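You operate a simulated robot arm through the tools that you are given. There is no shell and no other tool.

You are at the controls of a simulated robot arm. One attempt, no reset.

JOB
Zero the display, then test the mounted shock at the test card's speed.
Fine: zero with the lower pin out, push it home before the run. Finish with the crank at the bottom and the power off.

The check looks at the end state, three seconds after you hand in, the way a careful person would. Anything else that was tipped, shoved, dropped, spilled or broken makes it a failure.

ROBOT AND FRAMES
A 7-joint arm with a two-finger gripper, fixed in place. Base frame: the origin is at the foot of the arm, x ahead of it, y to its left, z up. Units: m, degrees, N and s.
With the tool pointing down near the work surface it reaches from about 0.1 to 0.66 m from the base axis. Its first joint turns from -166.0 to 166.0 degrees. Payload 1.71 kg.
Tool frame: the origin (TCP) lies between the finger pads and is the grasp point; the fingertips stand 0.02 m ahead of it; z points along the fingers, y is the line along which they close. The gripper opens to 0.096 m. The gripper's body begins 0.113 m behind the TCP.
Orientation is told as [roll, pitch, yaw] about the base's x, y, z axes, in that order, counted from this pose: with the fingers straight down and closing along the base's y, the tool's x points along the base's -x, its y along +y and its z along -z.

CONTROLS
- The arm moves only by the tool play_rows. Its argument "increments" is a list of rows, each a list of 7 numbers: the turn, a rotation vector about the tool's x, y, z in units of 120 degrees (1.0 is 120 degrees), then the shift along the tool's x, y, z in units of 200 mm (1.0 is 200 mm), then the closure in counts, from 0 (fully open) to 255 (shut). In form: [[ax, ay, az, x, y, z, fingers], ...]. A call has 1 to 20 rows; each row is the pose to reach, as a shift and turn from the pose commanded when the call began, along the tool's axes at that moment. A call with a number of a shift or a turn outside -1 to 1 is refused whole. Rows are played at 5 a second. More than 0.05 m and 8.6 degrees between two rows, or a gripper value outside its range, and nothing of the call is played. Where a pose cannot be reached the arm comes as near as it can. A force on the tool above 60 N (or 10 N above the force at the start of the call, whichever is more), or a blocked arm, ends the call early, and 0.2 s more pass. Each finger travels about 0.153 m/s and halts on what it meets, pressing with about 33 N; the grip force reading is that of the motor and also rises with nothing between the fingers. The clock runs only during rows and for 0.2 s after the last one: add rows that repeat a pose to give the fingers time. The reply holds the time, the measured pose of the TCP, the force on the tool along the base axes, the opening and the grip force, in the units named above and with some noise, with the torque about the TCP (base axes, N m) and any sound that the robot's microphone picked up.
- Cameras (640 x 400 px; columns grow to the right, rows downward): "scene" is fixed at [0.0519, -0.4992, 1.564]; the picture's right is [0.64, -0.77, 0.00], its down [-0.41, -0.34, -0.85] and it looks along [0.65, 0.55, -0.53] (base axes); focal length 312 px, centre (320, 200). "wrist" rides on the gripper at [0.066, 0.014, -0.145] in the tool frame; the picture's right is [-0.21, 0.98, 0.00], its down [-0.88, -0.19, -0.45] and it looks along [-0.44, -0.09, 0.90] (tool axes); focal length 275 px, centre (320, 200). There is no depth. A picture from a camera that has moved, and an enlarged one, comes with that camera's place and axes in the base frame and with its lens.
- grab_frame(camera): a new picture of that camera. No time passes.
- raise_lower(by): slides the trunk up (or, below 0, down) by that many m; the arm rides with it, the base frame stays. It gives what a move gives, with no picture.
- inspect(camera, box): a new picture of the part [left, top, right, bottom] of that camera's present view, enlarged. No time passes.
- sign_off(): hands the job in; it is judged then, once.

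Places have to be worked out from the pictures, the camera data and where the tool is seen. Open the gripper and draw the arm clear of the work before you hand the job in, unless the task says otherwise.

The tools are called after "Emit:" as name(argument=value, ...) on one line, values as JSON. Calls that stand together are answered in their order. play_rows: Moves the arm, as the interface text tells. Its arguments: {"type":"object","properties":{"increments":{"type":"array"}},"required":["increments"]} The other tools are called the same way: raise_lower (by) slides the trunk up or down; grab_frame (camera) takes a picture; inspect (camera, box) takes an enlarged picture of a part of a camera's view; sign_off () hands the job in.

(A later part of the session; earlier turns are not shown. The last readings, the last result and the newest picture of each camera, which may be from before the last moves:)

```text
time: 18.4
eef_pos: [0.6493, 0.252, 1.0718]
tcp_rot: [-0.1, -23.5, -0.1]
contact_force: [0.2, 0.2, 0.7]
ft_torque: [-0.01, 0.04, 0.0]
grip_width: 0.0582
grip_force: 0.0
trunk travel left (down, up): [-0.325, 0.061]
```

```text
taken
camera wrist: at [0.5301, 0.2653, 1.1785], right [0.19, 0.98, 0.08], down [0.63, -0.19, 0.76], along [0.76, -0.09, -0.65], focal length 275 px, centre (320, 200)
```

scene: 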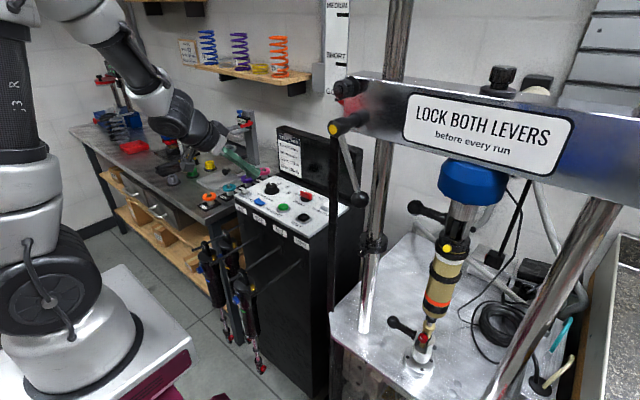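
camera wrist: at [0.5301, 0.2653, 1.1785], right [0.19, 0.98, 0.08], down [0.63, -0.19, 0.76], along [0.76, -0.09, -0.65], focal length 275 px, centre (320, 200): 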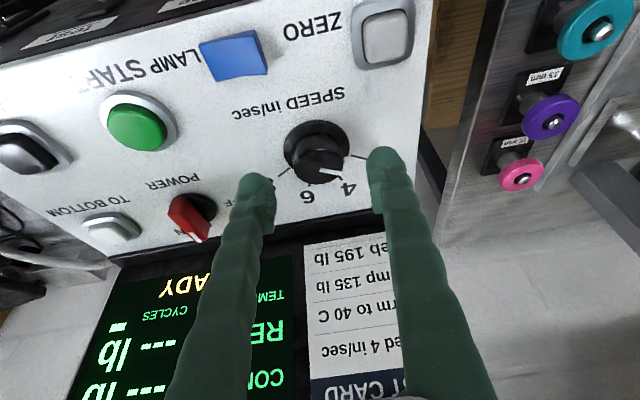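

Emit:
play_rows(increments=[[0, 0.05, 0, 0, 0, 0, 100], [0, 0.1, 0, 0, 0, 0, 100], [0, 0.14, 0, 0, 0, 0, 100], [0, 0.14, 0, 0, 0, 0, 100]])

Emit:
grab_frame(camera="wrist")

```text
time: 19.4
eef_pos: [0.6497, 0.2517, 1.0717]
tcp_rot: [0.0, -6.7, 0.0]
contact_force: [-0.1, -0.9, -0.4]
ft_torque: [0.0, -0.02, -0.02]
grip_width: 0.0584
grip_force: 0.1
trunk travel left (down, up): [-0.325, 0.061]
```

```text
taken
camera wrist: at [0.5657, 0.265, 1.2071], right [0.21, 0.98, 0.02], down [0.82, -0.19, 0.54], along [0.54, -0.09, -0.84], focal length 275 px, centre (320, 200)
```

wrist: 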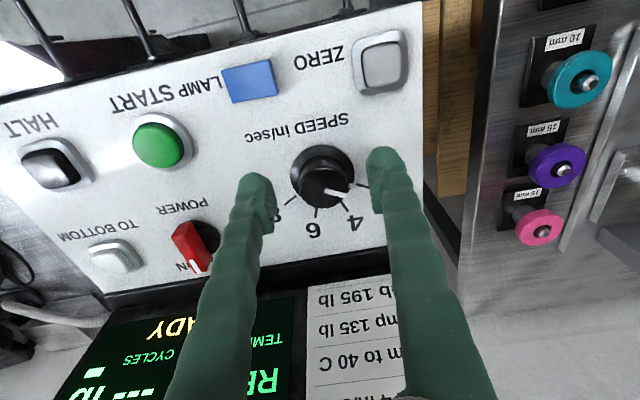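

Near-vertical works here. The knob's centre looks to be nearer x≈0.67; I shift forward 2 cm and lower 3 cm, then look.

Emit:
play_rows(increments=[[0, 0, 0, -0.09, 0, 0.01, 100], [0, 0, 0, -0.086, 0, 0.085, 100], [0, 0, 0, -0.082, 0, 0.16, 100], [0, 0, 0, -0.082, 0, 0.16, 100]])

Emit:
grab_frame(camera="wrist")

Emit:
inspect(camera="scene", box=[250, 160, 310, 210])

```text
time: 20.4
eef_pos: [0.6697, 0.2528, 1.0419]
tcp_rot: [0.0, -6.9, 0.0]
contact_force: [0.0, 0.0, 0.1]
ft_torque: [0.0, 0.02, 0.0]
grip_width: 0.0584
grip_force: 0.1
trunk travel left (down, up): [-0.325, 0.061]
```

```text
taken
camera wrist: at [0.5862, 0.2662, 1.1784], right [0.21, 0.98, 0.02], down [0.82, -0.19, 0.55], along [0.54, -0.09, -0.84], focal length 275 px, centre (320, 200)
```

wrist: 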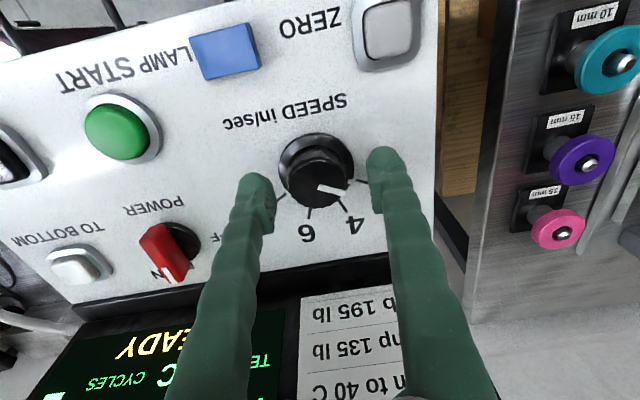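

```text
8.00 times, centred on (280, 185) of scene
camera zoom: at [0.0519, -0.4992, 1.564], right [0.64, -0.77, 0.0], down [-0.41, -0.34, -0.85], along [0.65, 0.55, -0.53], focal length 2495 px, centre (640, 320)
```

zoom: 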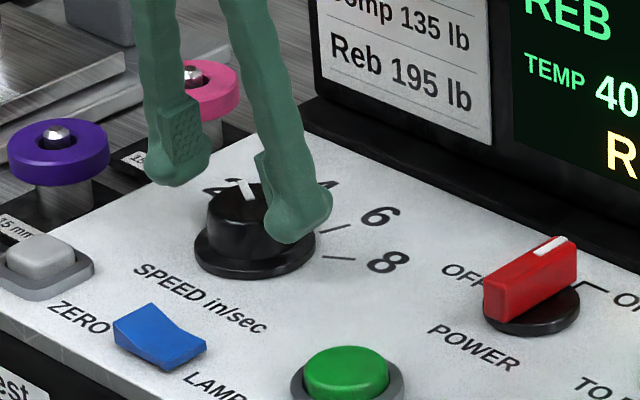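

Aligned within a couple of millimetres. I descend 16 mm and close on the knob.

Emit:
play_rows(increments=[[0, 0, 0, 0.005, 0, 0.04, 100], [0, 0, 0, 0.01, 0, 0.08, 100], [0, 0, 0, 0.01, 0, 0.08, 180], [0, 0, 0, 0.01, 0, 0.08, 255], [0, 0, 0, 0.01, 0, 0.08, 255]])

Emit:
grab_frame(camera="wrist")

Emit:
inspect(camera="scene", box=[250, 160, 310, 210])

```text
time: 21.6
eef_pos: [0.6698, 0.2512, 1.0267]
tcp_rot: [-0.2, -6.6, -0.1]
contact_force: [-2.2, -12.3, 0.1]
ft_torque: [-0.3, 0.04, -0.12]
grip_width: 0.0383
grip_force: 34.7
trunk travel left (down, up): [-0.325, 0.061]
```

```text
taken
camera wrist: at [0.5866, 0.2638, 1.1617], right [0.21, 0.98, 0.02], down [0.82, -0.19, 0.54], along [0.54, -0.09, -0.84], focal length 275 px, centre (320, 200)
```

wrist: 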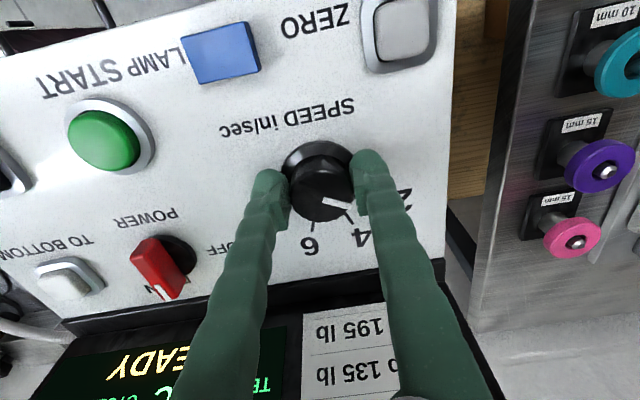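

```text
8.00 times, centred on (280, 185) of scene
camera zoom: at [0.0519, -0.4992, 1.564], right [0.64, -0.77, 0.0], down [-0.41, -0.34, -0.85], along [0.65, 0.55, -0.53], focal length 2495 px, centre (640, 320)
```

zoom: 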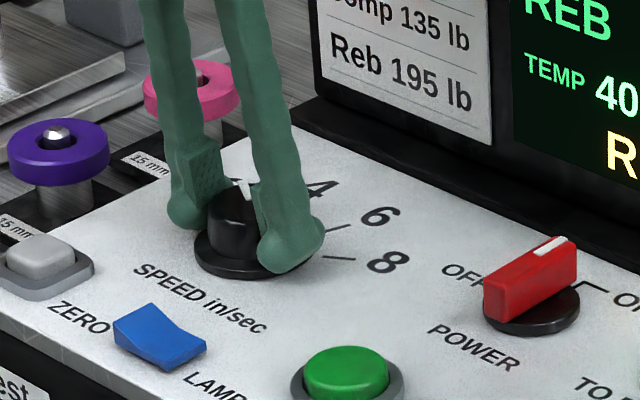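

Solid grip on the knob (38 mm). I rotate it clockwise about the vertical by 40° to bring the pointer to 4.

Emit:
play_rows(increments=[[0, 0, 0, 0, -0.012, 0, 255], [0.008, 0, 0.066, 0, -0.012, 0, 255], [0.016, 0, 0.132, 0, -0.012, 0, 255], [0.024, 0, 0.198, 0, -0.012, 0, 255], [0.031, 0, 0.264, 0, -0.012, 0, 255], [0.039, 0, 0.331, 0, -0.012, 0, 255], [0.039, 0, 0.331, 0, -0.012, 0, 255]])

Emit:
grab_frame(camera="wrist")

Emit:
inspect(camera="scene", box=[250, 160, 310, 210])

```text
time: 23.2
eef_pos: [0.6718, 0.2524, 1.0262]
tcp_rot: [0.3, -6.9, -40.0]
contact_force: [8.2, 17.4, 7.8]
ft_torque: [0.33, -0.19, 0.07]
grip_width: 0.0382
grip_force: 34.6
trunk travel left (down, up): [-0.325, 0.061]
```

```text
taken
camera wrist: at [0.6151, 0.3157, 1.1619], right [0.79, 0.62, 0.03], down [0.51, -0.67, 0.54], along [0.36, -0.41, -0.84], focal length 275 px, centre (320, 200)
```

wrist: 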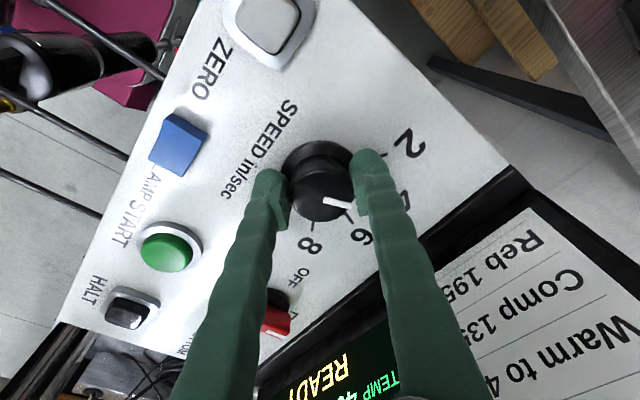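

```text
8.00 times, centred on (280, 185) of scene
camera zoom: at [0.0519, -0.4992, 1.564], right [0.64, -0.77, 0.0], down [-0.41, -0.34, -0.85], along [0.65, 0.55, -0.53], focal length 2495 px, centre (640, 320)
```

zoom: 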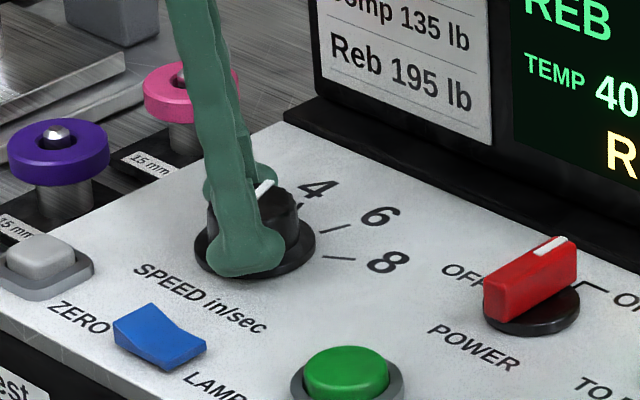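

The pointer turned with the grip. I release and lift straight up to verify it.

Emit:
play_rows(increments=[[0, 0, 0, 0, 0.01, 0, 180], [0, 0, 0, 0, 0.01, 0, 100], [0, 0, 0, 0, 0.01, 0, 100], [0, 0, 0, -0.02, 0.01, -0.2, 100], [0, 0, 0, -0.04, 0.01, -0.4, 100], [0, 0, 0, -0.04, 0.01, -0.4, 100]])

Emit:
inspect(camera="wrist", box=[240, 100, 440, 280])

Emit:
inspect(camera="scene", box=[250, 160, 310, 210])

```text
time: 24.6
eef_pos: [0.6695, 0.2529, 1.106]
tcp_rot: [0.0, -6.7, -40.1]
contact_force: [0.1, -0.2, 0.5]
ft_torque: [0.0, -0.03, 0.0]
grip_width: 0.0586
grip_force: 0.1
trunk travel left (down, up): [-0.325, 0.061]
```

```text
2.22 times, centred on (340, 190) of wrist
camera zoom: at [0.6139, 0.3158, 1.2413], right [0.79, 0.62, 0.02], down [0.51, -0.67, 0.54], along [0.35, -0.42, -0.84], focal length 612 px, centre (276, 222)
```

zoom: 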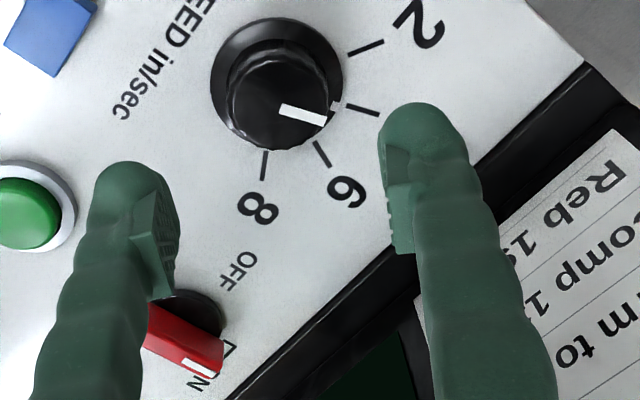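

```text
8.00 times, centred on (280, 185) of scene
camera zoom: at [0.0519, -0.4992, 1.564], right [0.64, -0.77, 0.0], down [-0.41, -0.34, -0.85], along [0.65, 0.55, -0.53], focal length 2495 px, centre (640, 320)
```

zoom: 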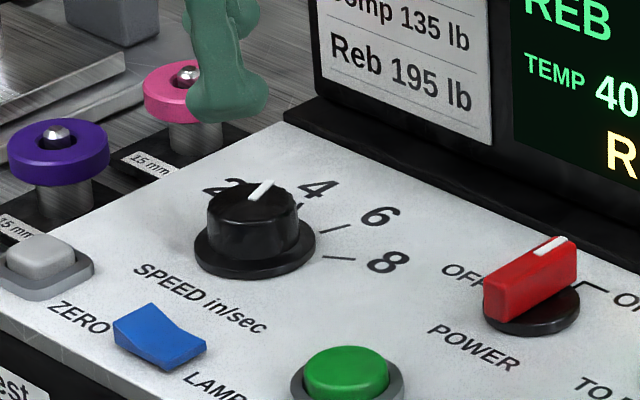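

The pointer is exactly on 4. Now I retreat up and back toward the robot, turning the gripper to yaw −90 on the way, ready to pinch the lower pin's handle from above/below.

Emit:
play_rows(increments=[[0.008, 0, 0.06, 0.06, -0.13, -0.1, 100], [0.016, 0, 0.12, 0.13, -0.28, -0.2, 100], [0.024, 0, 0.18, 0.21, -0.44, -0.29, 100], [0.031, 0, 0.24, 0.3, -0.61, -0.36, 100], [0.038, 0, 0.3, 0.38, -0.78, -0.42, 100], [0.044, 0, 0.36, 0.459, -0.95, -0.457, 100], [0.049, 0, 0.414, 0.459, -0.95, -0.457, 100], [0.049, 0, 0.414, 0.459, -0.95, -0.457, 100]])

Emit:
grab_frame(camera="scene")

Emit:
grab_frame(camera="wrist")

```text
time: 26.4
eef_pos: [0.4701, 0.1711, 1.1858]
tcp_rot: [0.1, -6.7, -90.1]
contact_force: [-0.8, 0.7, -0.2]
ft_torque: [-0.01, 0.0, -0.04]
grip_width: 0.0583
grip_force: 0.1
trunk travel left (down, up): [-0.325, 0.061]
```

```text
taken
```

scene: 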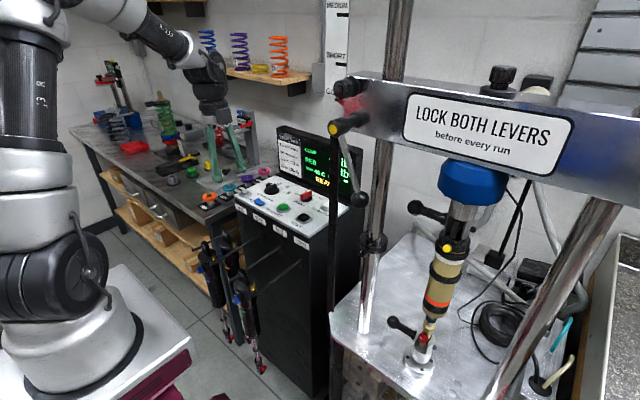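

```text
taken
camera wrist: at [0.4815, 0.2517, 1.3224], right [0.98, -0.21, 0.03], down [-0.19, -0.82, 0.54], along [-0.09, -0.54, -0.84], focal length 275 px, centre (320, 200)
```

wrist: 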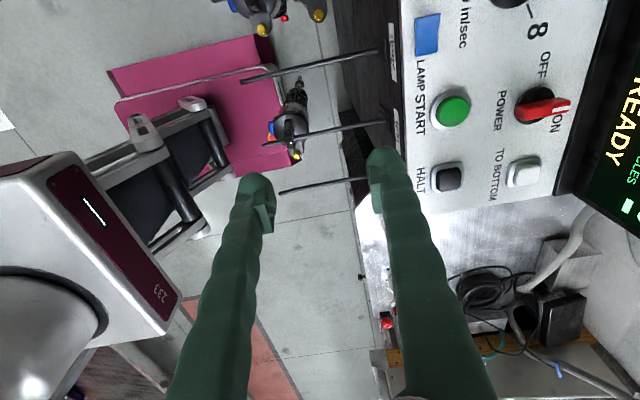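

Emit:
play_rows(increments=[[0, 0.01, 0, -0.15, -0.1, 0.02, 100], [0, 0.02, 0, -0.3, -0.2, 0.04, 100], [0, 0.03, 0, -0.45, -0.3, 0.06, 100], [0, 0.04, 0, -0.61, -0.4, 0.08, 100], [0, 0.05, 0, -0.77, -0.5, 0.1, 100], [0, 0.056, 0, -0.943, -0.5, 0.111, 100], [0, 0.056, 0, -0.943, -0.5, 0.111, 100]])

```text
time: 28.0
eef_pos: [0.3683, -0.0196, 1.1851]
tcp_rot: [0.1, 0.0, -90.0]
contact_force: [-1.0, 0.2, 0.6]
ft_torque: [-0.02, -0.01, -0.01]
grip_width: 0.0585
grip_force: 0.0
trunk travel left (down, up): [-0.325, 0.061]
```

Tool is vertical at yaw −90. Next I move right to y≈−0.22 while tilting the fingers forward ~43°.

Emit:
play_rows(increments=[[-0.06, 0, 0, -0.15, 0, 0, 100], [-0.12, 0, 0, -0.3, 0, 0, 100], [-0.18, 0, 0, -0.45, 0, 0, 100], [-0.24, 0, 0, -0.62, 0, 0, 100], [-0.3, 0, 0, -0.8, 0, 0, 100], [-0.36, 0, 0, -1.0, 0, 0, 100], [-0.36, 0, 0, -1.0, 0, 0, 100]])

Emit:
grab_frame(camera="scene")

Emit:
grab_frame(camera="wrist")

```text
time: 29.6
eef_pos: [0.3676, -0.2196, 1.186]
tcp_rot: [43.5, 0.0, -90.1]
contact_force: [-0.5, 0.7, 0.7]
ft_torque: [-0.03, 0.01, -0.04]
grip_width: 0.0586
grip_force: 0.0
trunk travel left (down, up): [-0.325, 0.061]
```

```text
taken
```

scene: 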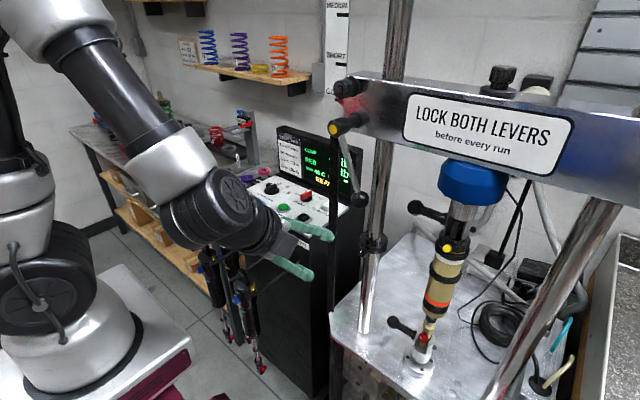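

```text
taken
camera wrist: at [0.277, -0.1536, 1.2994], right [0.71, -0.21, 0.67], down [-0.44, -0.88, 0.2], along [0.55, -0.44, -0.71], focal length 275 px, centre (320, 200)
```

wrist: 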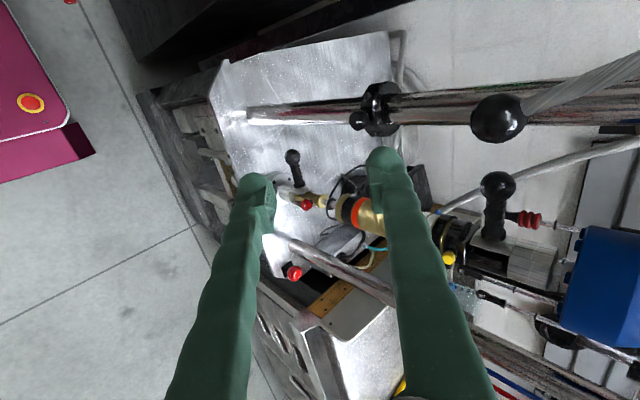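

The lower pin's ball is at about (0.573,−0.304,0.861). I descend and move closer in front of the dyno for a better look.

Emit:
play_rows(increments=[[0, 0, 0, -0.06, -0.06, 0.16, 100], [0, 0, 0, -0.12, -0.12, 0.32, 100], [0, 0, 0, -0.18, -0.18, 0.48, 100], [0, 0, 0, -0.24, -0.24, 0.64, 100], [0, 0, 0, -0.3, -0.3, 0.8, 100], [0, 0, 0, -0.35, -0.364, 0.964, 100], [0, 0, 0, -0.35, -0.364, 0.964, 100]])

Emit:
grab_frame(camera="wrist")

Emit:
grab_frame(camera="scene")

```text
time: 31.2
eef_pos: [0.4476, -0.2872, 0.9964]
tcp_rot: [43.5, 0.0, -90.2]
contact_force: [0.9, -0.3, 0.6]
ft_torque: [0.02, -0.02, -0.02]
grip_width: 0.0584
grip_force: 0.1
trunk travel left (down, up): [-0.325, 0.061]
```

```text
taken
camera wrist: at [0.3567, -0.2223, 1.1102], right [0.71, -0.21, 0.67], down [-0.44, -0.88, 0.2], along [0.55, -0.44, -0.71], focal length 275 px, centre (320, 200)
```

wrist: 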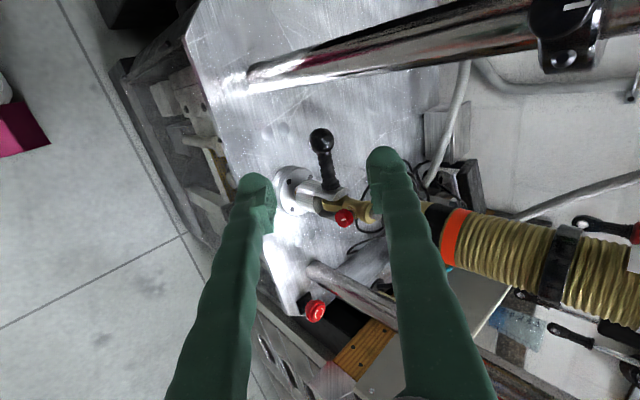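

```text
taken
```

scene: 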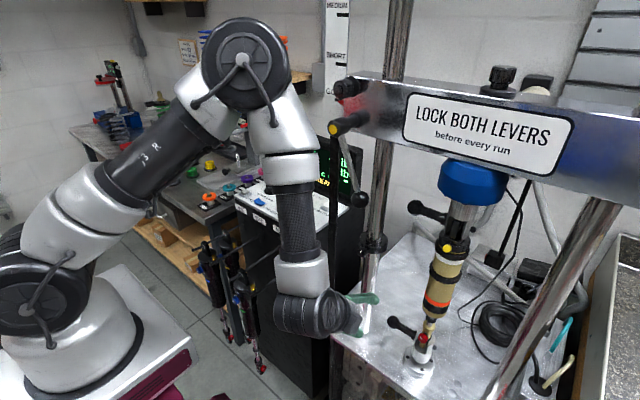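

Ball ≈(0.577,−0.305,0.856) and the handle runs along y at x≈0.579. I align to y≈−0.33 and approach halfway along the tool axis.

Emit:
play_rows(increments=[[0, 0, 0, -0.1, 0, 0.1, 100], [0, 0, 0, -0.215, 0, 0.25, 100], [0, 0, 0, -0.215, 0, 0.42, 100], [0, 0, 0, -0.215, 0, 0.58, 100], [0, 0, 0, -0.215, 0, 0.58, 100]])

Emit:
grab_frame(camera="wrist")

Emit:
inspect(camera="scene", box=[330, 220, 500, 400])

```text
time: 32.4
eef_pos: [0.5281, -0.331, 0.9095]
tcp_rot: [43.2, 0.0, -90.0]
contact_force: [-1.0, -0.2, -0.1]
ft_torque: [-0.01, -0.01, 0.01]
grip_width: 0.0582
grip_force: 0.1
trunk travel left (down, up): [-0.325, 0.061]
```

```text
taken
camera wrist: at [0.4378, -0.2653, 1.0249], right [0.71, -0.21, 0.67], down [-0.44, -0.88, 0.2], along [0.55, -0.44, -0.71], focal length 275 px, centre (320, 200)
```

wrist: 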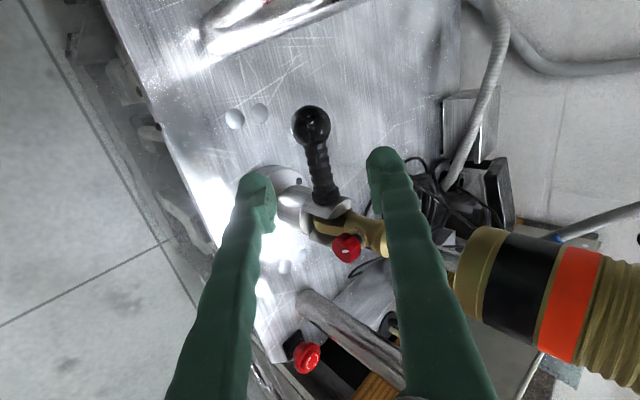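

```text
2.22 times, centred on (415, 310) of scene
camera zoom: at [0.0519, -0.4992, 1.564], right [0.64, -0.77, 0.0], down [-0.41, -0.34, -0.85], along [0.65, 0.55, -0.53], focal length 693 px, centre (109, -44)
```

zoom: 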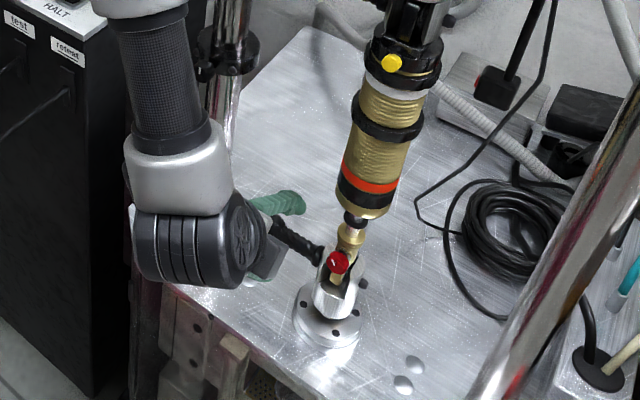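

Emit:
play_rows(increments=[[0, 0, 0, -0.015, 0, 0.12, 100], [0, 0, 0, -0.015, -0.005, 0.24, 100], [0, 0, 0, -0.015, -0.01, 0.36, 100], [0, 0, 0, -0.015, -0.01, 0.36, 100]])

Emit:
grab_frame(camera="wrist")

Emit:
inspect(camera="scene", box=[370, 270, 470, 390])

```text
time: 33.4
eef_pos: [0.5739, -0.3355, 0.8571]
tcp_rot: [43.4, 0.0, -90.1]
contact_force: [-0.4, -0.1, -0.3]
ft_torque: [-0.02, 0.01, 0.03]
grip_width: 0.0584
grip_force: 0.0
trunk travel left (down, up): [-0.325, 0.061]
```

```text
taken
camera wrist: at [0.484, -0.2697, 0.9716], right [0.71, -0.21, 0.67], down [-0.44, -0.88, 0.2], along [0.55, -0.44, -0.71], focal length 275 px, centre (320, 200)
```

wrist: 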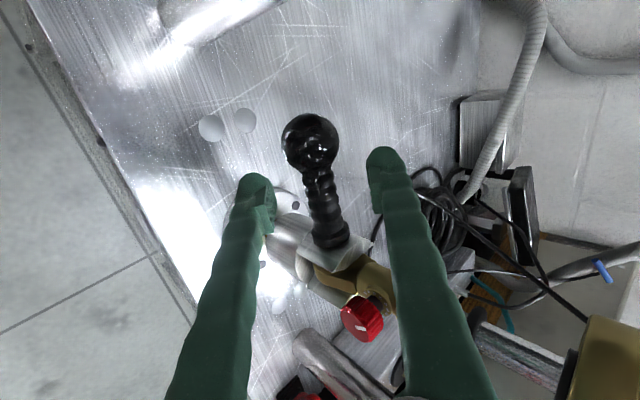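

```text
3.33 times, centred on (420, 330) of scene
camera zoom: at [0.0519, -0.4992, 1.564], right [0.64, -0.77, 0.0], down [-0.41, -0.34, -0.85], along [0.65, 0.55, -0.53], focal length 1040 px, centre (-13, -233)
```

zoom: 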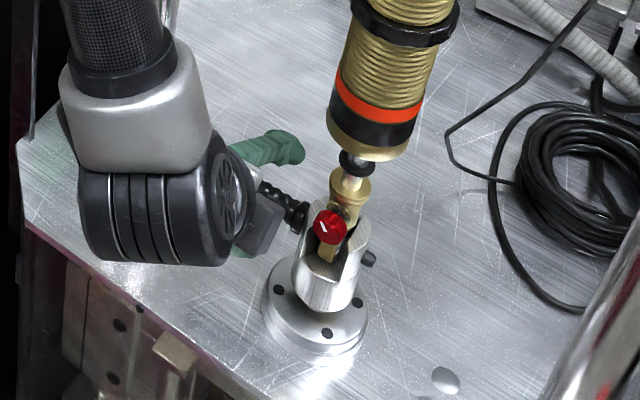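

The handle sits between the fingers. I close on it.

Emit:
play_rows(increments=[[0, 0, 0, 0, 0, 0, 170], [0, 0, 0, 0, 0, 0, 255], [0, 0, 0, 0, 0, 0, 255]])

Emit:
grab_frame(camera="wrist")

```text
time: 34.2
eef_pos: [0.5748, -0.3359, 0.8569]
tcp_rot: [43.3, 0.1, -90.1]
contact_force: [0.6, 0.7, 1.1]
ft_torque: [-0.01, 0.08, 0.0]
grip_width: 0.0172
grip_force: 35.0
trunk travel left (down, up): [-0.325, 0.061]
```

```text
taken
camera wrist: at [0.4842, -0.2698, 0.9716], right [0.71, -0.21, 0.67], down [-0.44, -0.88, 0.2], along [0.55, -0.44, -0.71], focal length 275 px, centre (320, 200)
```

wrist: 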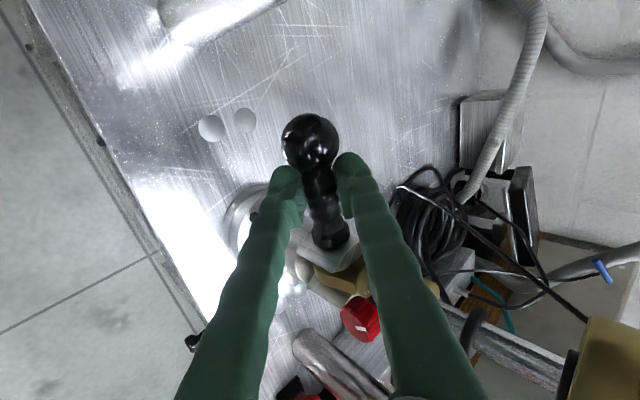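

Good grip (17 mm). I pull the pin gently in +y by 30 mm.

Emit:
play_rows(increments=[[0, 0, 0, 0.05, 0, 0, 255], [0, 0, 0, 0.1, 0, 0, 255], [0, 0, 0, 0.15, 0, 0, 255], [0, 0, 0, 0.15, 0, 0, 255]])

Emit:
grab_frame(camera="wrist")

Emit:
inspect(camera="scene", box=[370, 270, 470, 390])

```text
time: 35.2
eef_pos: [0.5735, -0.3048, 0.8567]
tcp_rot: [43.3, 0.1, -89.9]
contact_force: [1.2, -0.4, 5.2]
ft_torque: [0.01, 0.05, 0.03]
grip_width: 0.0176
grip_force: 35.2
trunk travel left (down, up): [-0.325, 0.061]
```

```text
taken
camera wrist: at [0.4842, -0.2388, 0.9714], right [0.71, -0.21, 0.67], down [-0.44, -0.88, 0.2], along [0.55, -0.44, -0.71], focal length 275 px, centre (320, 200)
```

wrist: 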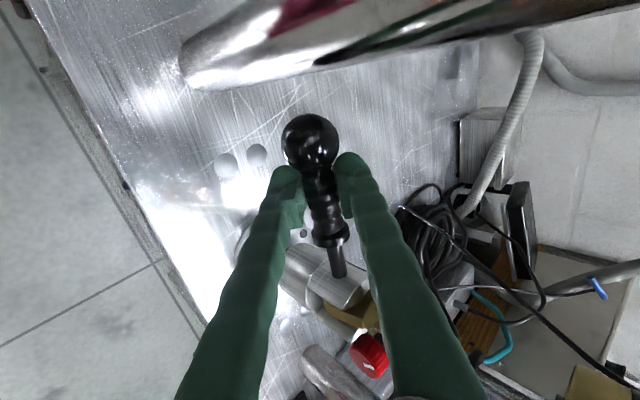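

```text
3.33 times, centred on (420, 330) of scene
camera zoom: at [0.0519, -0.4992, 1.564], right [0.64, -0.77, 0.0], down [-0.41, -0.34, -0.85], along [0.65, 0.55, -0.53], focal length 1040 px, centre (-13, -233)
```

zoom: 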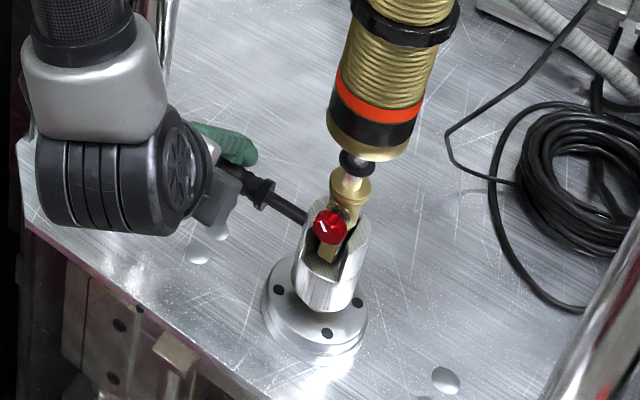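

The pin slid out 31 mm freely, its tip has left the far ear. I pull another 15 mm and look at whether it has cleared the shock's eye.

Emit:
play_rows(increments=[[0, 0, 0, 0.025, 0, 0, 255], [0, 0, 0, 0.05, 0, 0, 255], [0, 0, 0, 0.075, 0, 0, 255], [0, 0, 0, 0.075, 0, 0, 255]])

Emit:
inspect(camera="wrist", box=[220, 80, 460, 330])

Emit:
inspect(camera="scene", box=[390, 290, 460, 390])

Emit:
inspect(camera="scene", box=[270, 120, 380, 220])

```text
time: 36.2
eef_pos: [0.575, -0.289, 0.8575]
tcp_rot: [43.4, 0.0, -90.1]
contact_force: [-0.7, -0.5, 7.0]
ft_torque: [-0.11, 0.06, 0.03]
grip_width: 0.0173
grip_force: 34.7
trunk travel left (down, up): [-0.325, 0.061]
```

```text
1.60 times, centred on (340, 205) of wrist
camera zoom: at [0.4844, -0.2236, 0.9713], right [0.71, -0.21, 0.67], down [-0.44, -0.88, 0.2], along [0.55, -0.44, -0.71], focal length 440 px, centre (288, 192)
```

zoom: 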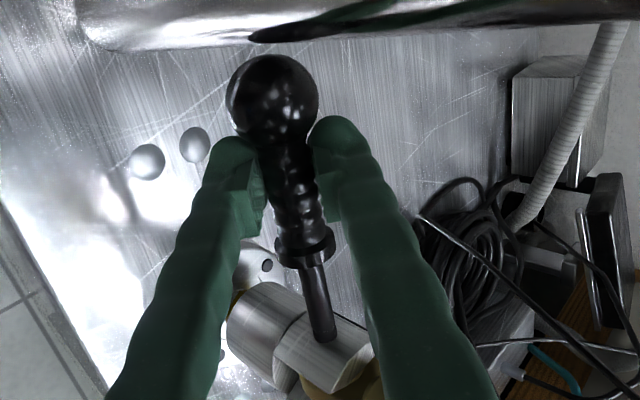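

```text
4.00 times, centred on (425, 340) of scene
camera zoom: at [0.0519, -0.4992, 1.564], right [0.64, -0.77, 0.0], down [-0.41, -0.34, -0.85], along [0.65, 0.55, -0.53], focal length 1247 px, centre (-100, -360)
```

zoom: 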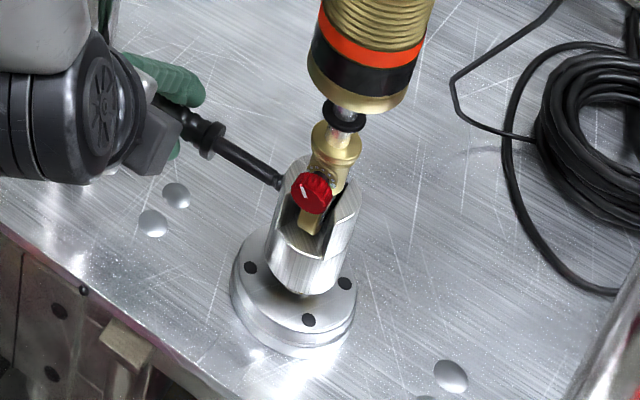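

```text
4.00 times, centred on (325, 170) of scene
camera zoom: at [0.0519, -0.4992, 1.564], right [0.64, -0.77, 0.0], down [-0.41, -0.34, -0.85], along [0.65, 0.55, -0.53], focal length 1247 px, centre (300, 320)
```

zoom: 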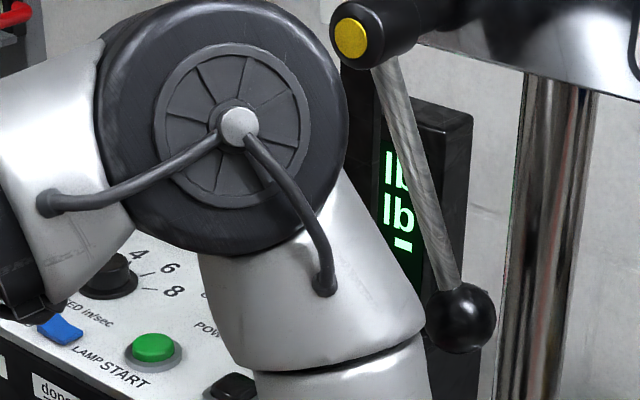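

Emit:
play_rows(increments=[[0, 0, 0, 0.015, 0, 0, 255], [0, 0, 0, 0.03, 0, 0, 255], [0, 0, 0, 0.03, 0, 0, 255]])

Emit:
inspect(camera="wrist", box=[220, 80, 460, 330])

Emit:
inspect(camera="scene", box=[400, 310, 450, 370])

```text
time: 37.0
eef_pos: [0.5752, -0.2901, 0.8567]
tcp_rot: [43.4, -0.3, -90.4]
contact_force: [6.9, -27.4, 0.8]
ft_torque: [-0.59, 0.01, -0.44]
grip_width: 0.0173
grip_force: 34.8
trunk travel left (down, up): [-0.325, 0.061]
```

```text
1.60 times, centred on (340, 205) of wrist
camera zoom: at [0.4849, -0.2224, 0.971], right [0.71, -0.21, 0.67], down [-0.45, -0.87, 0.2], along [0.54, -0.44, -0.71], focal length 440 px, centre (288, 192)
```

zoom: 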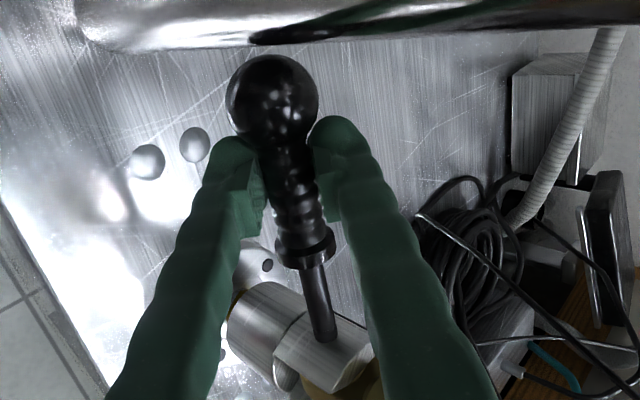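

```text
6.67 times, centred on (425, 340) of scene
camera zoom: at [0.0519, -0.4992, 1.564], right [0.64, -0.77, 0.0], down [-0.41, -0.34, -0.85], along [0.65, 0.55, -0.53], focal length 2079 px, centre (-380, -733)
```

zoom: 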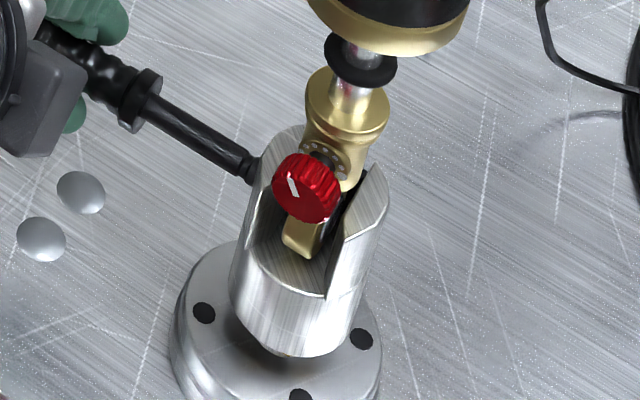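

The pin hit its stop at ~46 mm travel, fully out. I relax the pull, open the fingers, and back off along the tool axis.

Emit:
play_rows(increments=[[0, 0, 0, -0.032, 0, 0, 255], [0, 0, 0, -0.032, 0, 0, 170], [0, 0, 0, -0.032, 0, 0, 90], [0, 0, 0, -0.032, 0, 0, 80], [0, 0, 0, -0.032, 0, -0.15, 80], [0, 0, 0, -0.032, 0, -0.3, 80], [0, 0, 0, -0.032, 0, -0.5, 80], [0, 0, 0, -0.032, 0, -0.5, 80]])

Emit:
grab_frame(camera="wrist")

Emit:
grab_frame(camera="scene")

```text
time: 38.8
eef_pos: [0.5069, -0.2909, 0.9295]
tcp_rot: [43.2, 0.1, -90.1]
contact_force: [0.1, -0.3, 0.7]
ft_torque: [0.0, 0.03, 0.0]
grip_width: 0.0659
grip_force: 0.0
trunk travel left (down, up): [-0.325, 0.061]
```

```text
taken
camera wrist: at [0.4163, -0.2253, 1.0434], right [0.71, -0.21, 0.67], down [-0.44, -0.88, 0.2], along [0.55, -0.44, -0.71], focal length 275 px, centre (320, 200)
```

wrist: 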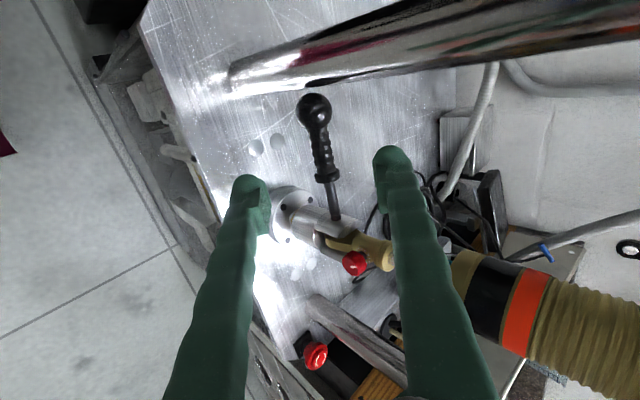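

```text
taken
```

scene: 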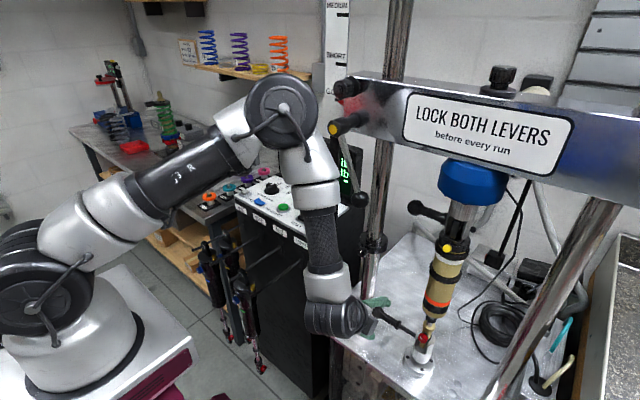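

The pin stays out. I retreat the same way I came and head for the ZERO button, keeping yaw −90.

Emit:
play_rows(increments=[[0, 0, 0, 0, -0.01, -0.2, 80], [0, 0, 0, 0, -0.02, -0.4, 80], [0, 0, 0, 0, -0.03, -0.6, 120], [0, 0, 0, 0, -0.05, -0.8, 180], [0, 0, 0, 0, -0.06, -0.9, 255], [0, 0, 0, 0.15, 0.1, -1.0, 255], [0, 0, 0, 0.35, 0.15, -1.0, 255], [0, 0, 0, 0.35, 0.15, -1.0, 255]])

Emit:
play_rows(increments=[[0.06, 0, 0, 0.2, 0, -0.02, 255], [0.12, 0, 0, 0.4, 0, -0.04, 255], [0.18, 0, 0, 0.6, 0, -0.06, 255], [0.24, 0, 0, 0.8, 0, -0.08, 255], [0.3, 0, 0, 1.0, 0, -0.1, 255], [0.36, 0, 0, 1.0, 0, -0.1, 255], [0.36, 0, 0, 1.0, 0, -0.1, 255]])

```text
time: 40.6
eef_pos: [0.3895, -0.2198, 1.098]
tcp_rot: [43.3, 0.0, -90.2]
contact_force: [0.2, -0.8, 0.1]
ft_torque: [-0.02, 0.0, 0.01]
grip_width: 0.0001
grip_force: 29.6
trunk travel left (down, up): [-0.325, 0.061]
```

```text
time: 42.2
eef_pos: [0.3769, -0.0193, 1.1099]
tcp_rot: [0.1, 0.1, -90.0]
contact_force: [-1.0, 0.5, -0.9]
ft_torque: [-0.02, -0.01, 0.0]
grip_width: 0.0001
grip_force: 29.7
out of reach, approached as far as the arm can: row 1
trunk travel left (down, up): [-0.325, 0.061]
```

Emit:
play_rows(increments=[[0, 0, 0, 0.14, 0.1, -0.05, 255], [0, 0, 0, 0.28, 0.2, -0.1, 255], [0, 0, 0, 0.42, 0.3, -0.15, 255], [0, 0, 0, 0.56, 0.4, -0.15, 255], [0, 0, 0, 0.7, 0.5, -0.15, 255], [0, 0, 0, 0.85, 0.6, -0.15, 255], [0, 0, 0, 1.0, 0.7, -0.15, 255], [0, 0, 0, 1.0, 0.7, -0.15, 255]])

Emit:
grab_frame(camera="wrist")

Emit:
grab_frame(camera="scene")

```text
time: 44.0
eef_pos: [0.5173, 0.1788, 1.1404]
tcp_rot: [0.1, 0.0, -90.1]
contact_force: [0.2, -0.6, -0.3]
ft_torque: [0.03, -0.03, -0.01]
grip_width: 0.0001
grip_force: 30.1
trunk travel left (down, up): [-0.325, 0.061]
```

```text
taken
camera wrist: at [0.5297, 0.2451, 1.2843], right [0.98, -0.21, 0.0], down [-0.19, -0.88, 0.44], along [-0.09, -0.43, -0.9], focal length 275 px, centre (320, 200)
```

wrist: 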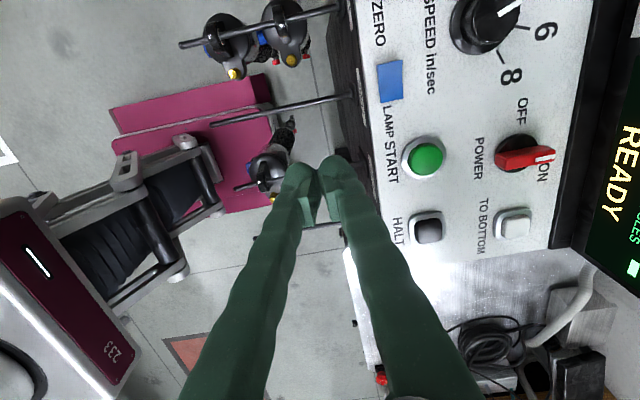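

```text
taken
```

scene: 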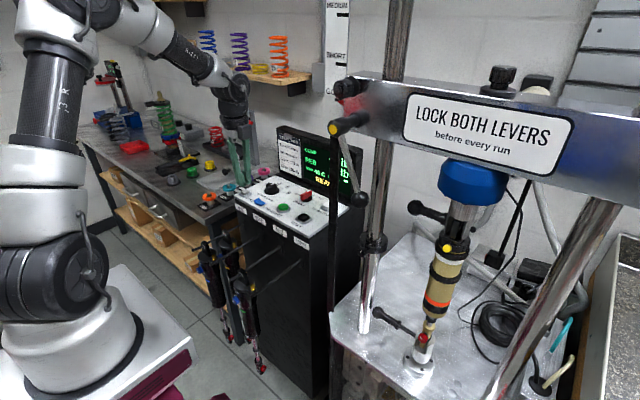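

START ≈(0.621,0.137), HALT ≈(0.62,0.048), TO BOTTOM ≈(0.717,0.034), ZERO ≈(0.60,0.305). I move over ZERO and look.

Emit:
play_rows(increments=[[0, 0, 0, 0.15, 0.1, 0.05, 255], [0, 0, 0, 0.3, 0.2, 0.12, 255], [0, 0, 0, 0.45, 0.3, 0.2, 255], [0, 0, 0, 0.635, 0.415, 0.28, 255], [0, 0, 0, 0.635, 0.415, 0.28, 255]])

Emit:
grab_frame(camera="wrist")

Emit:
inspect(camera="scene", box=[220, 140, 330, 230])

```text
time: 45.2
eef_pos: [0.6027, 0.3078, 1.0881]
tcp_rot: [-0.1, 0.1, -90.1]
contact_force: [0.2, -0.6, 1.0]
ft_torque: [0.03, -0.02, 0.01]
grip_width: 0.0
grip_force: 29.3
trunk travel left (down, up): [-0.325, 0.061]
```

```text
taken
camera wrist: at [0.6145, 0.3738, 1.2327], right [0.98, -0.21, 0.0], down [-0.19, -0.88, 0.44], along [-0.09, -0.43, -0.9], focal length 275 px, centre (320, 200)
```

wrist: 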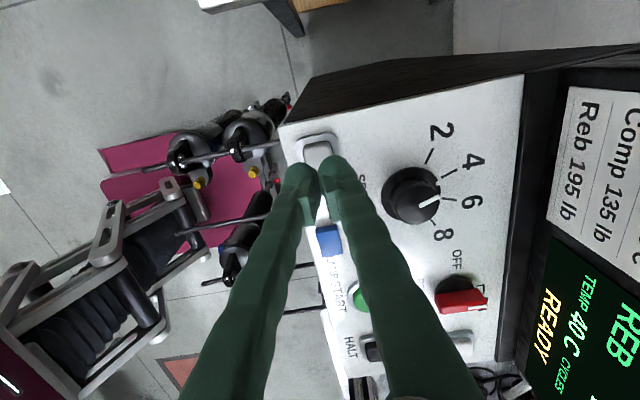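

```text
4.44 times, centred on (275, 185) of scene
camera zoom: at [0.0519, -0.4992, 1.564], right [0.64, -0.77, 0.0], down [-0.41, -0.34, -0.85], along [0.65, 0.55, -0.53], focal length 1386 px, centre (520, 267)
```

zoom: 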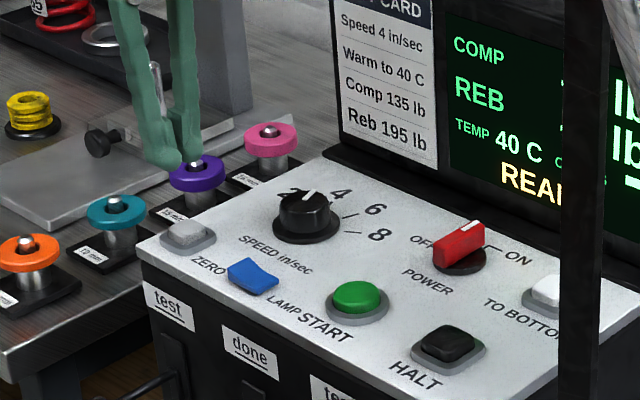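

Emit:
inspect(camera="wrist", box=[370, 110, 500, 260])

Emit:
inspect(camera="scene", box=[260, 175, 310, 205])

```text
2.67 times, centred on (435, 185) of wrist
camera zoom: at [0.6145, 0.3738, 1.2327], right [0.98, -0.21, 0.0], down [-0.19, -0.88, 0.44], along [-0.09, -0.43, -0.9], focal length 734 px, centre (13, 240)
```

zoom: 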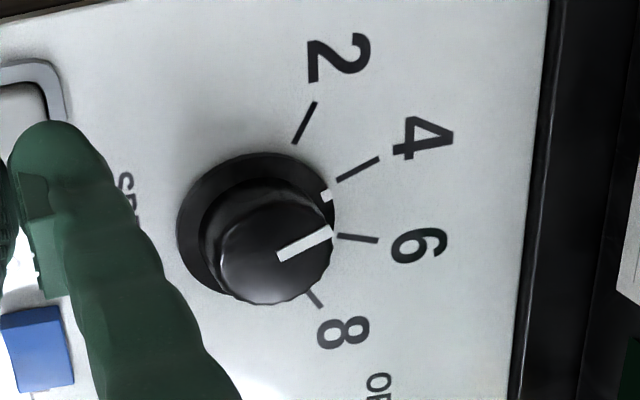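

```text
12.80 times, centred on (285, 190) of scene
camera zoom: at [0.0519, -0.4992, 1.564], right [0.64, -0.77, 0.0], down [-0.41, -0.34, -0.85], along [0.65, 0.55, -0.53], focal length 3992 px, centre (768, 328)
```

zoom: 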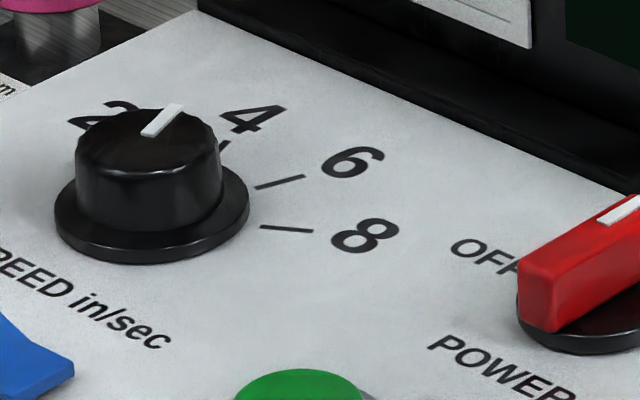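

Pointer is confirmed on 4. ZERO is at about (0.601,0.314); I press straight down on it in small steps.

Emit:
play_rows(increments=[[0, 0, 0, 0.03, -0.005, 0.1, 255], [0, 0, 0, 0.03, -0.005, 0.22, 255], [0, 0, 0, 0.03, -0.005, 0.27, 255], [0, 0, 0, 0.03, -0.005, 0.3, 255], [0, 0, 0, 0.03, -0.005, 0.315, 255], [0, 0, 0, 0.03, -0.005, 0.315, 255]])

Emit:
grab_frame(camera="wrist")

Emit:
inspect(camera="scene", box=[240, 120, 380, 230])

```text
time: 46.6
eef_pos: [0.601, 0.3136, 1.0276]
tcp_rot: [0.7, 0.3, -90.0]
contact_force: [2.4, 1.4, 43.8]
ft_torque: [-0.21, 0.02, 0.02]
grip_width: 0.0062
grip_force: 29.4
trunk travel left (down, up): [-0.325, 0.061]
heard: click
```

```text
taken
camera wrist: at [0.6129, 0.3782, 1.1727], right [0.98, -0.21, 0.01], down [-0.19, -0.88, 0.44], along [-0.08, -0.43, -0.9], focal length 275 px, centre (320, 200)
```

wrist: 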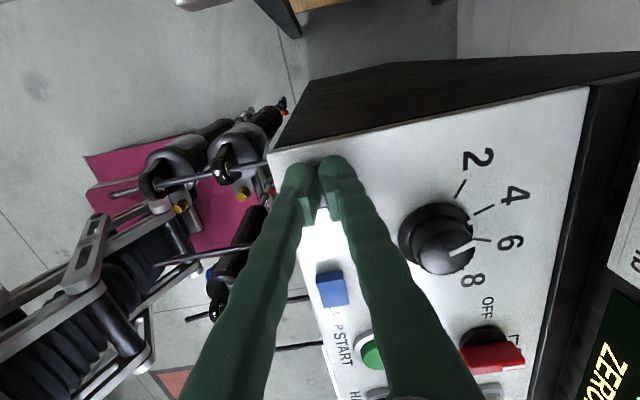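

```text
3.64 times, centred on (310, 175) of scene
camera zoom: at [0.0519, -0.4992, 1.564], right [0.64, -0.77, 0.0], down [-0.41, -0.34, -0.85], along [0.65, 0.55, -0.53], focal length 1134 px, centre (356, 291)
```

zoom: 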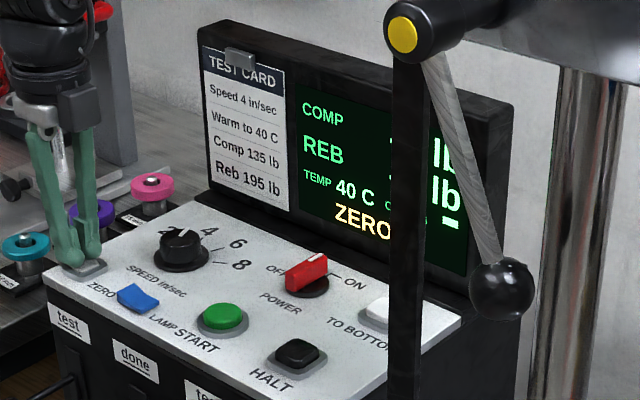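

A click, and the display shows "ZERO…". I lift off and read the display.

Emit:
play_rows(increments=[[0, 0, 0, 0, 0, -0.1, 255], [0, 0, 0, 0, 0, -0.25, 255], [0, 0, 0, 0, -0.15, -0.4, 255], [0, 0, 0, -0.2, -0.3, -0.45, 255], [0, 0, 0, -0.4, -0.35, -0.45, 255], [0, 0, 0, -0.4, -0.35, -0.45, 255]])

Emit:
grab_frame(camera="wrist")

Emit:
inspect(camera="scene", box=[240, 120, 380, 230])

```text
refused: row 4 steps farther than a row can; nothing moved
```

```text
taken
camera wrist: at [0.6129, 0.3782, 1.1727], right [0.98, -0.21, 0.01], down [-0.19, -0.88, 0.44], along [-0.08, -0.43, -0.9], focal length 275 px, centre (320, 200)
```

wrist: 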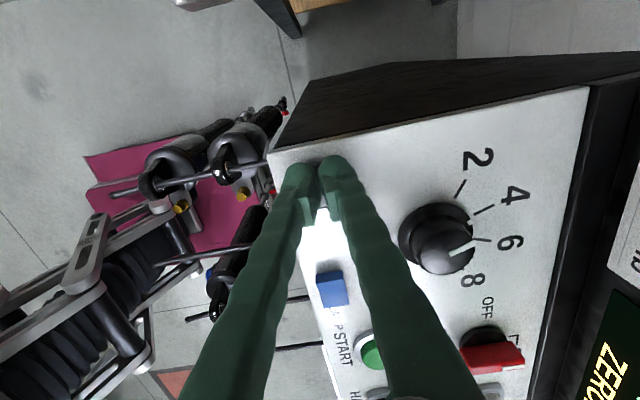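

```text
3.64 times, centred on (310, 175) of scene
camera zoom: at [0.0519, -0.4992, 1.564], right [0.64, -0.77, 0.0], down [-0.41, -0.34, -0.85], along [0.65, 0.55, -0.53], focal length 1134 px, centre (356, 291)
```

zoom: 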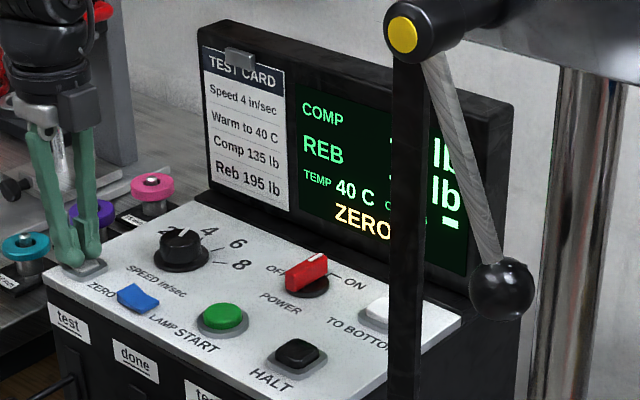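

A step was too long; I redo the lift with smaller steps and read the display.

Emit:
play_rows(increments=[[0, 0, 0, 0, 0, -0.1, 255], [0, 0, 0, 0, 0, -0.25, 255], [0, 0, 0, 0, -0.1, -0.4, 255], [0, 0, 0, -0.15, -0.2, -0.45, 255], [0, 0, 0, -0.3, -0.3, -0.48, 255], [0, 0, 0, -0.45, -0.4, -0.5, 255], [0, 0, 0, -0.45, -0.4, -0.5, 255]])

Emit:
grab_frame(camera="wrist")

Emit:
inspect(camera="scene", box=[240, 120, 380, 230])

```text
time: 48.2
eef_pos: [0.5216, 0.2226, 1.1224]
tcp_rot: [0.0, 0.0, -90.1]
contact_force: [0.0, 0.6, -0.1]
ft_torque: [-0.03, 0.0, -0.01]
grip_width: 0.0
grip_force: 29.5
trunk travel left (down, up): [-0.325, 0.061]
```

```text
taken
camera wrist: at [0.5335, 0.2879, 1.267], right [0.98, -0.21, 0.0], down [-0.18, -0.88, 0.45], along [-0.09, -0.44, -0.9], focal length 275 px, centre (320, 200)
```

wrist: 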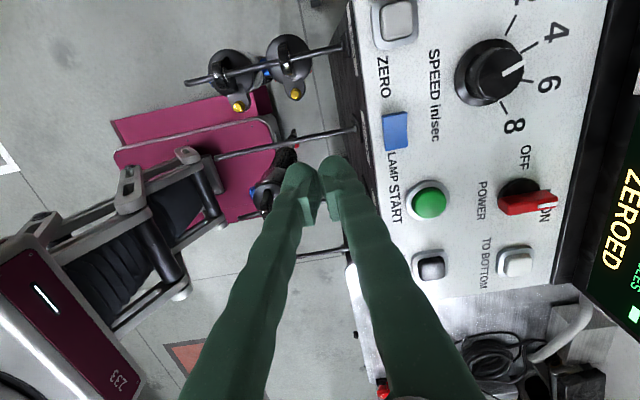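

```text
3.64 times, centred on (310, 175) of scene
camera zoom: at [0.0519, -0.4992, 1.564], right [0.64, -0.77, 0.0], down [-0.41, -0.34, -0.85], along [0.65, 0.55, -0.53], focal length 1134 px, centre (356, 291)
```

zoom: 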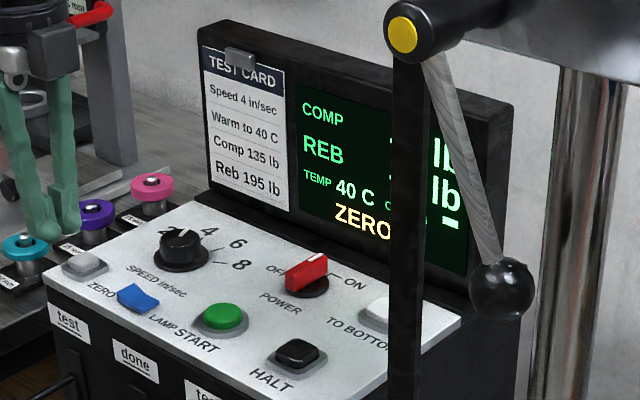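

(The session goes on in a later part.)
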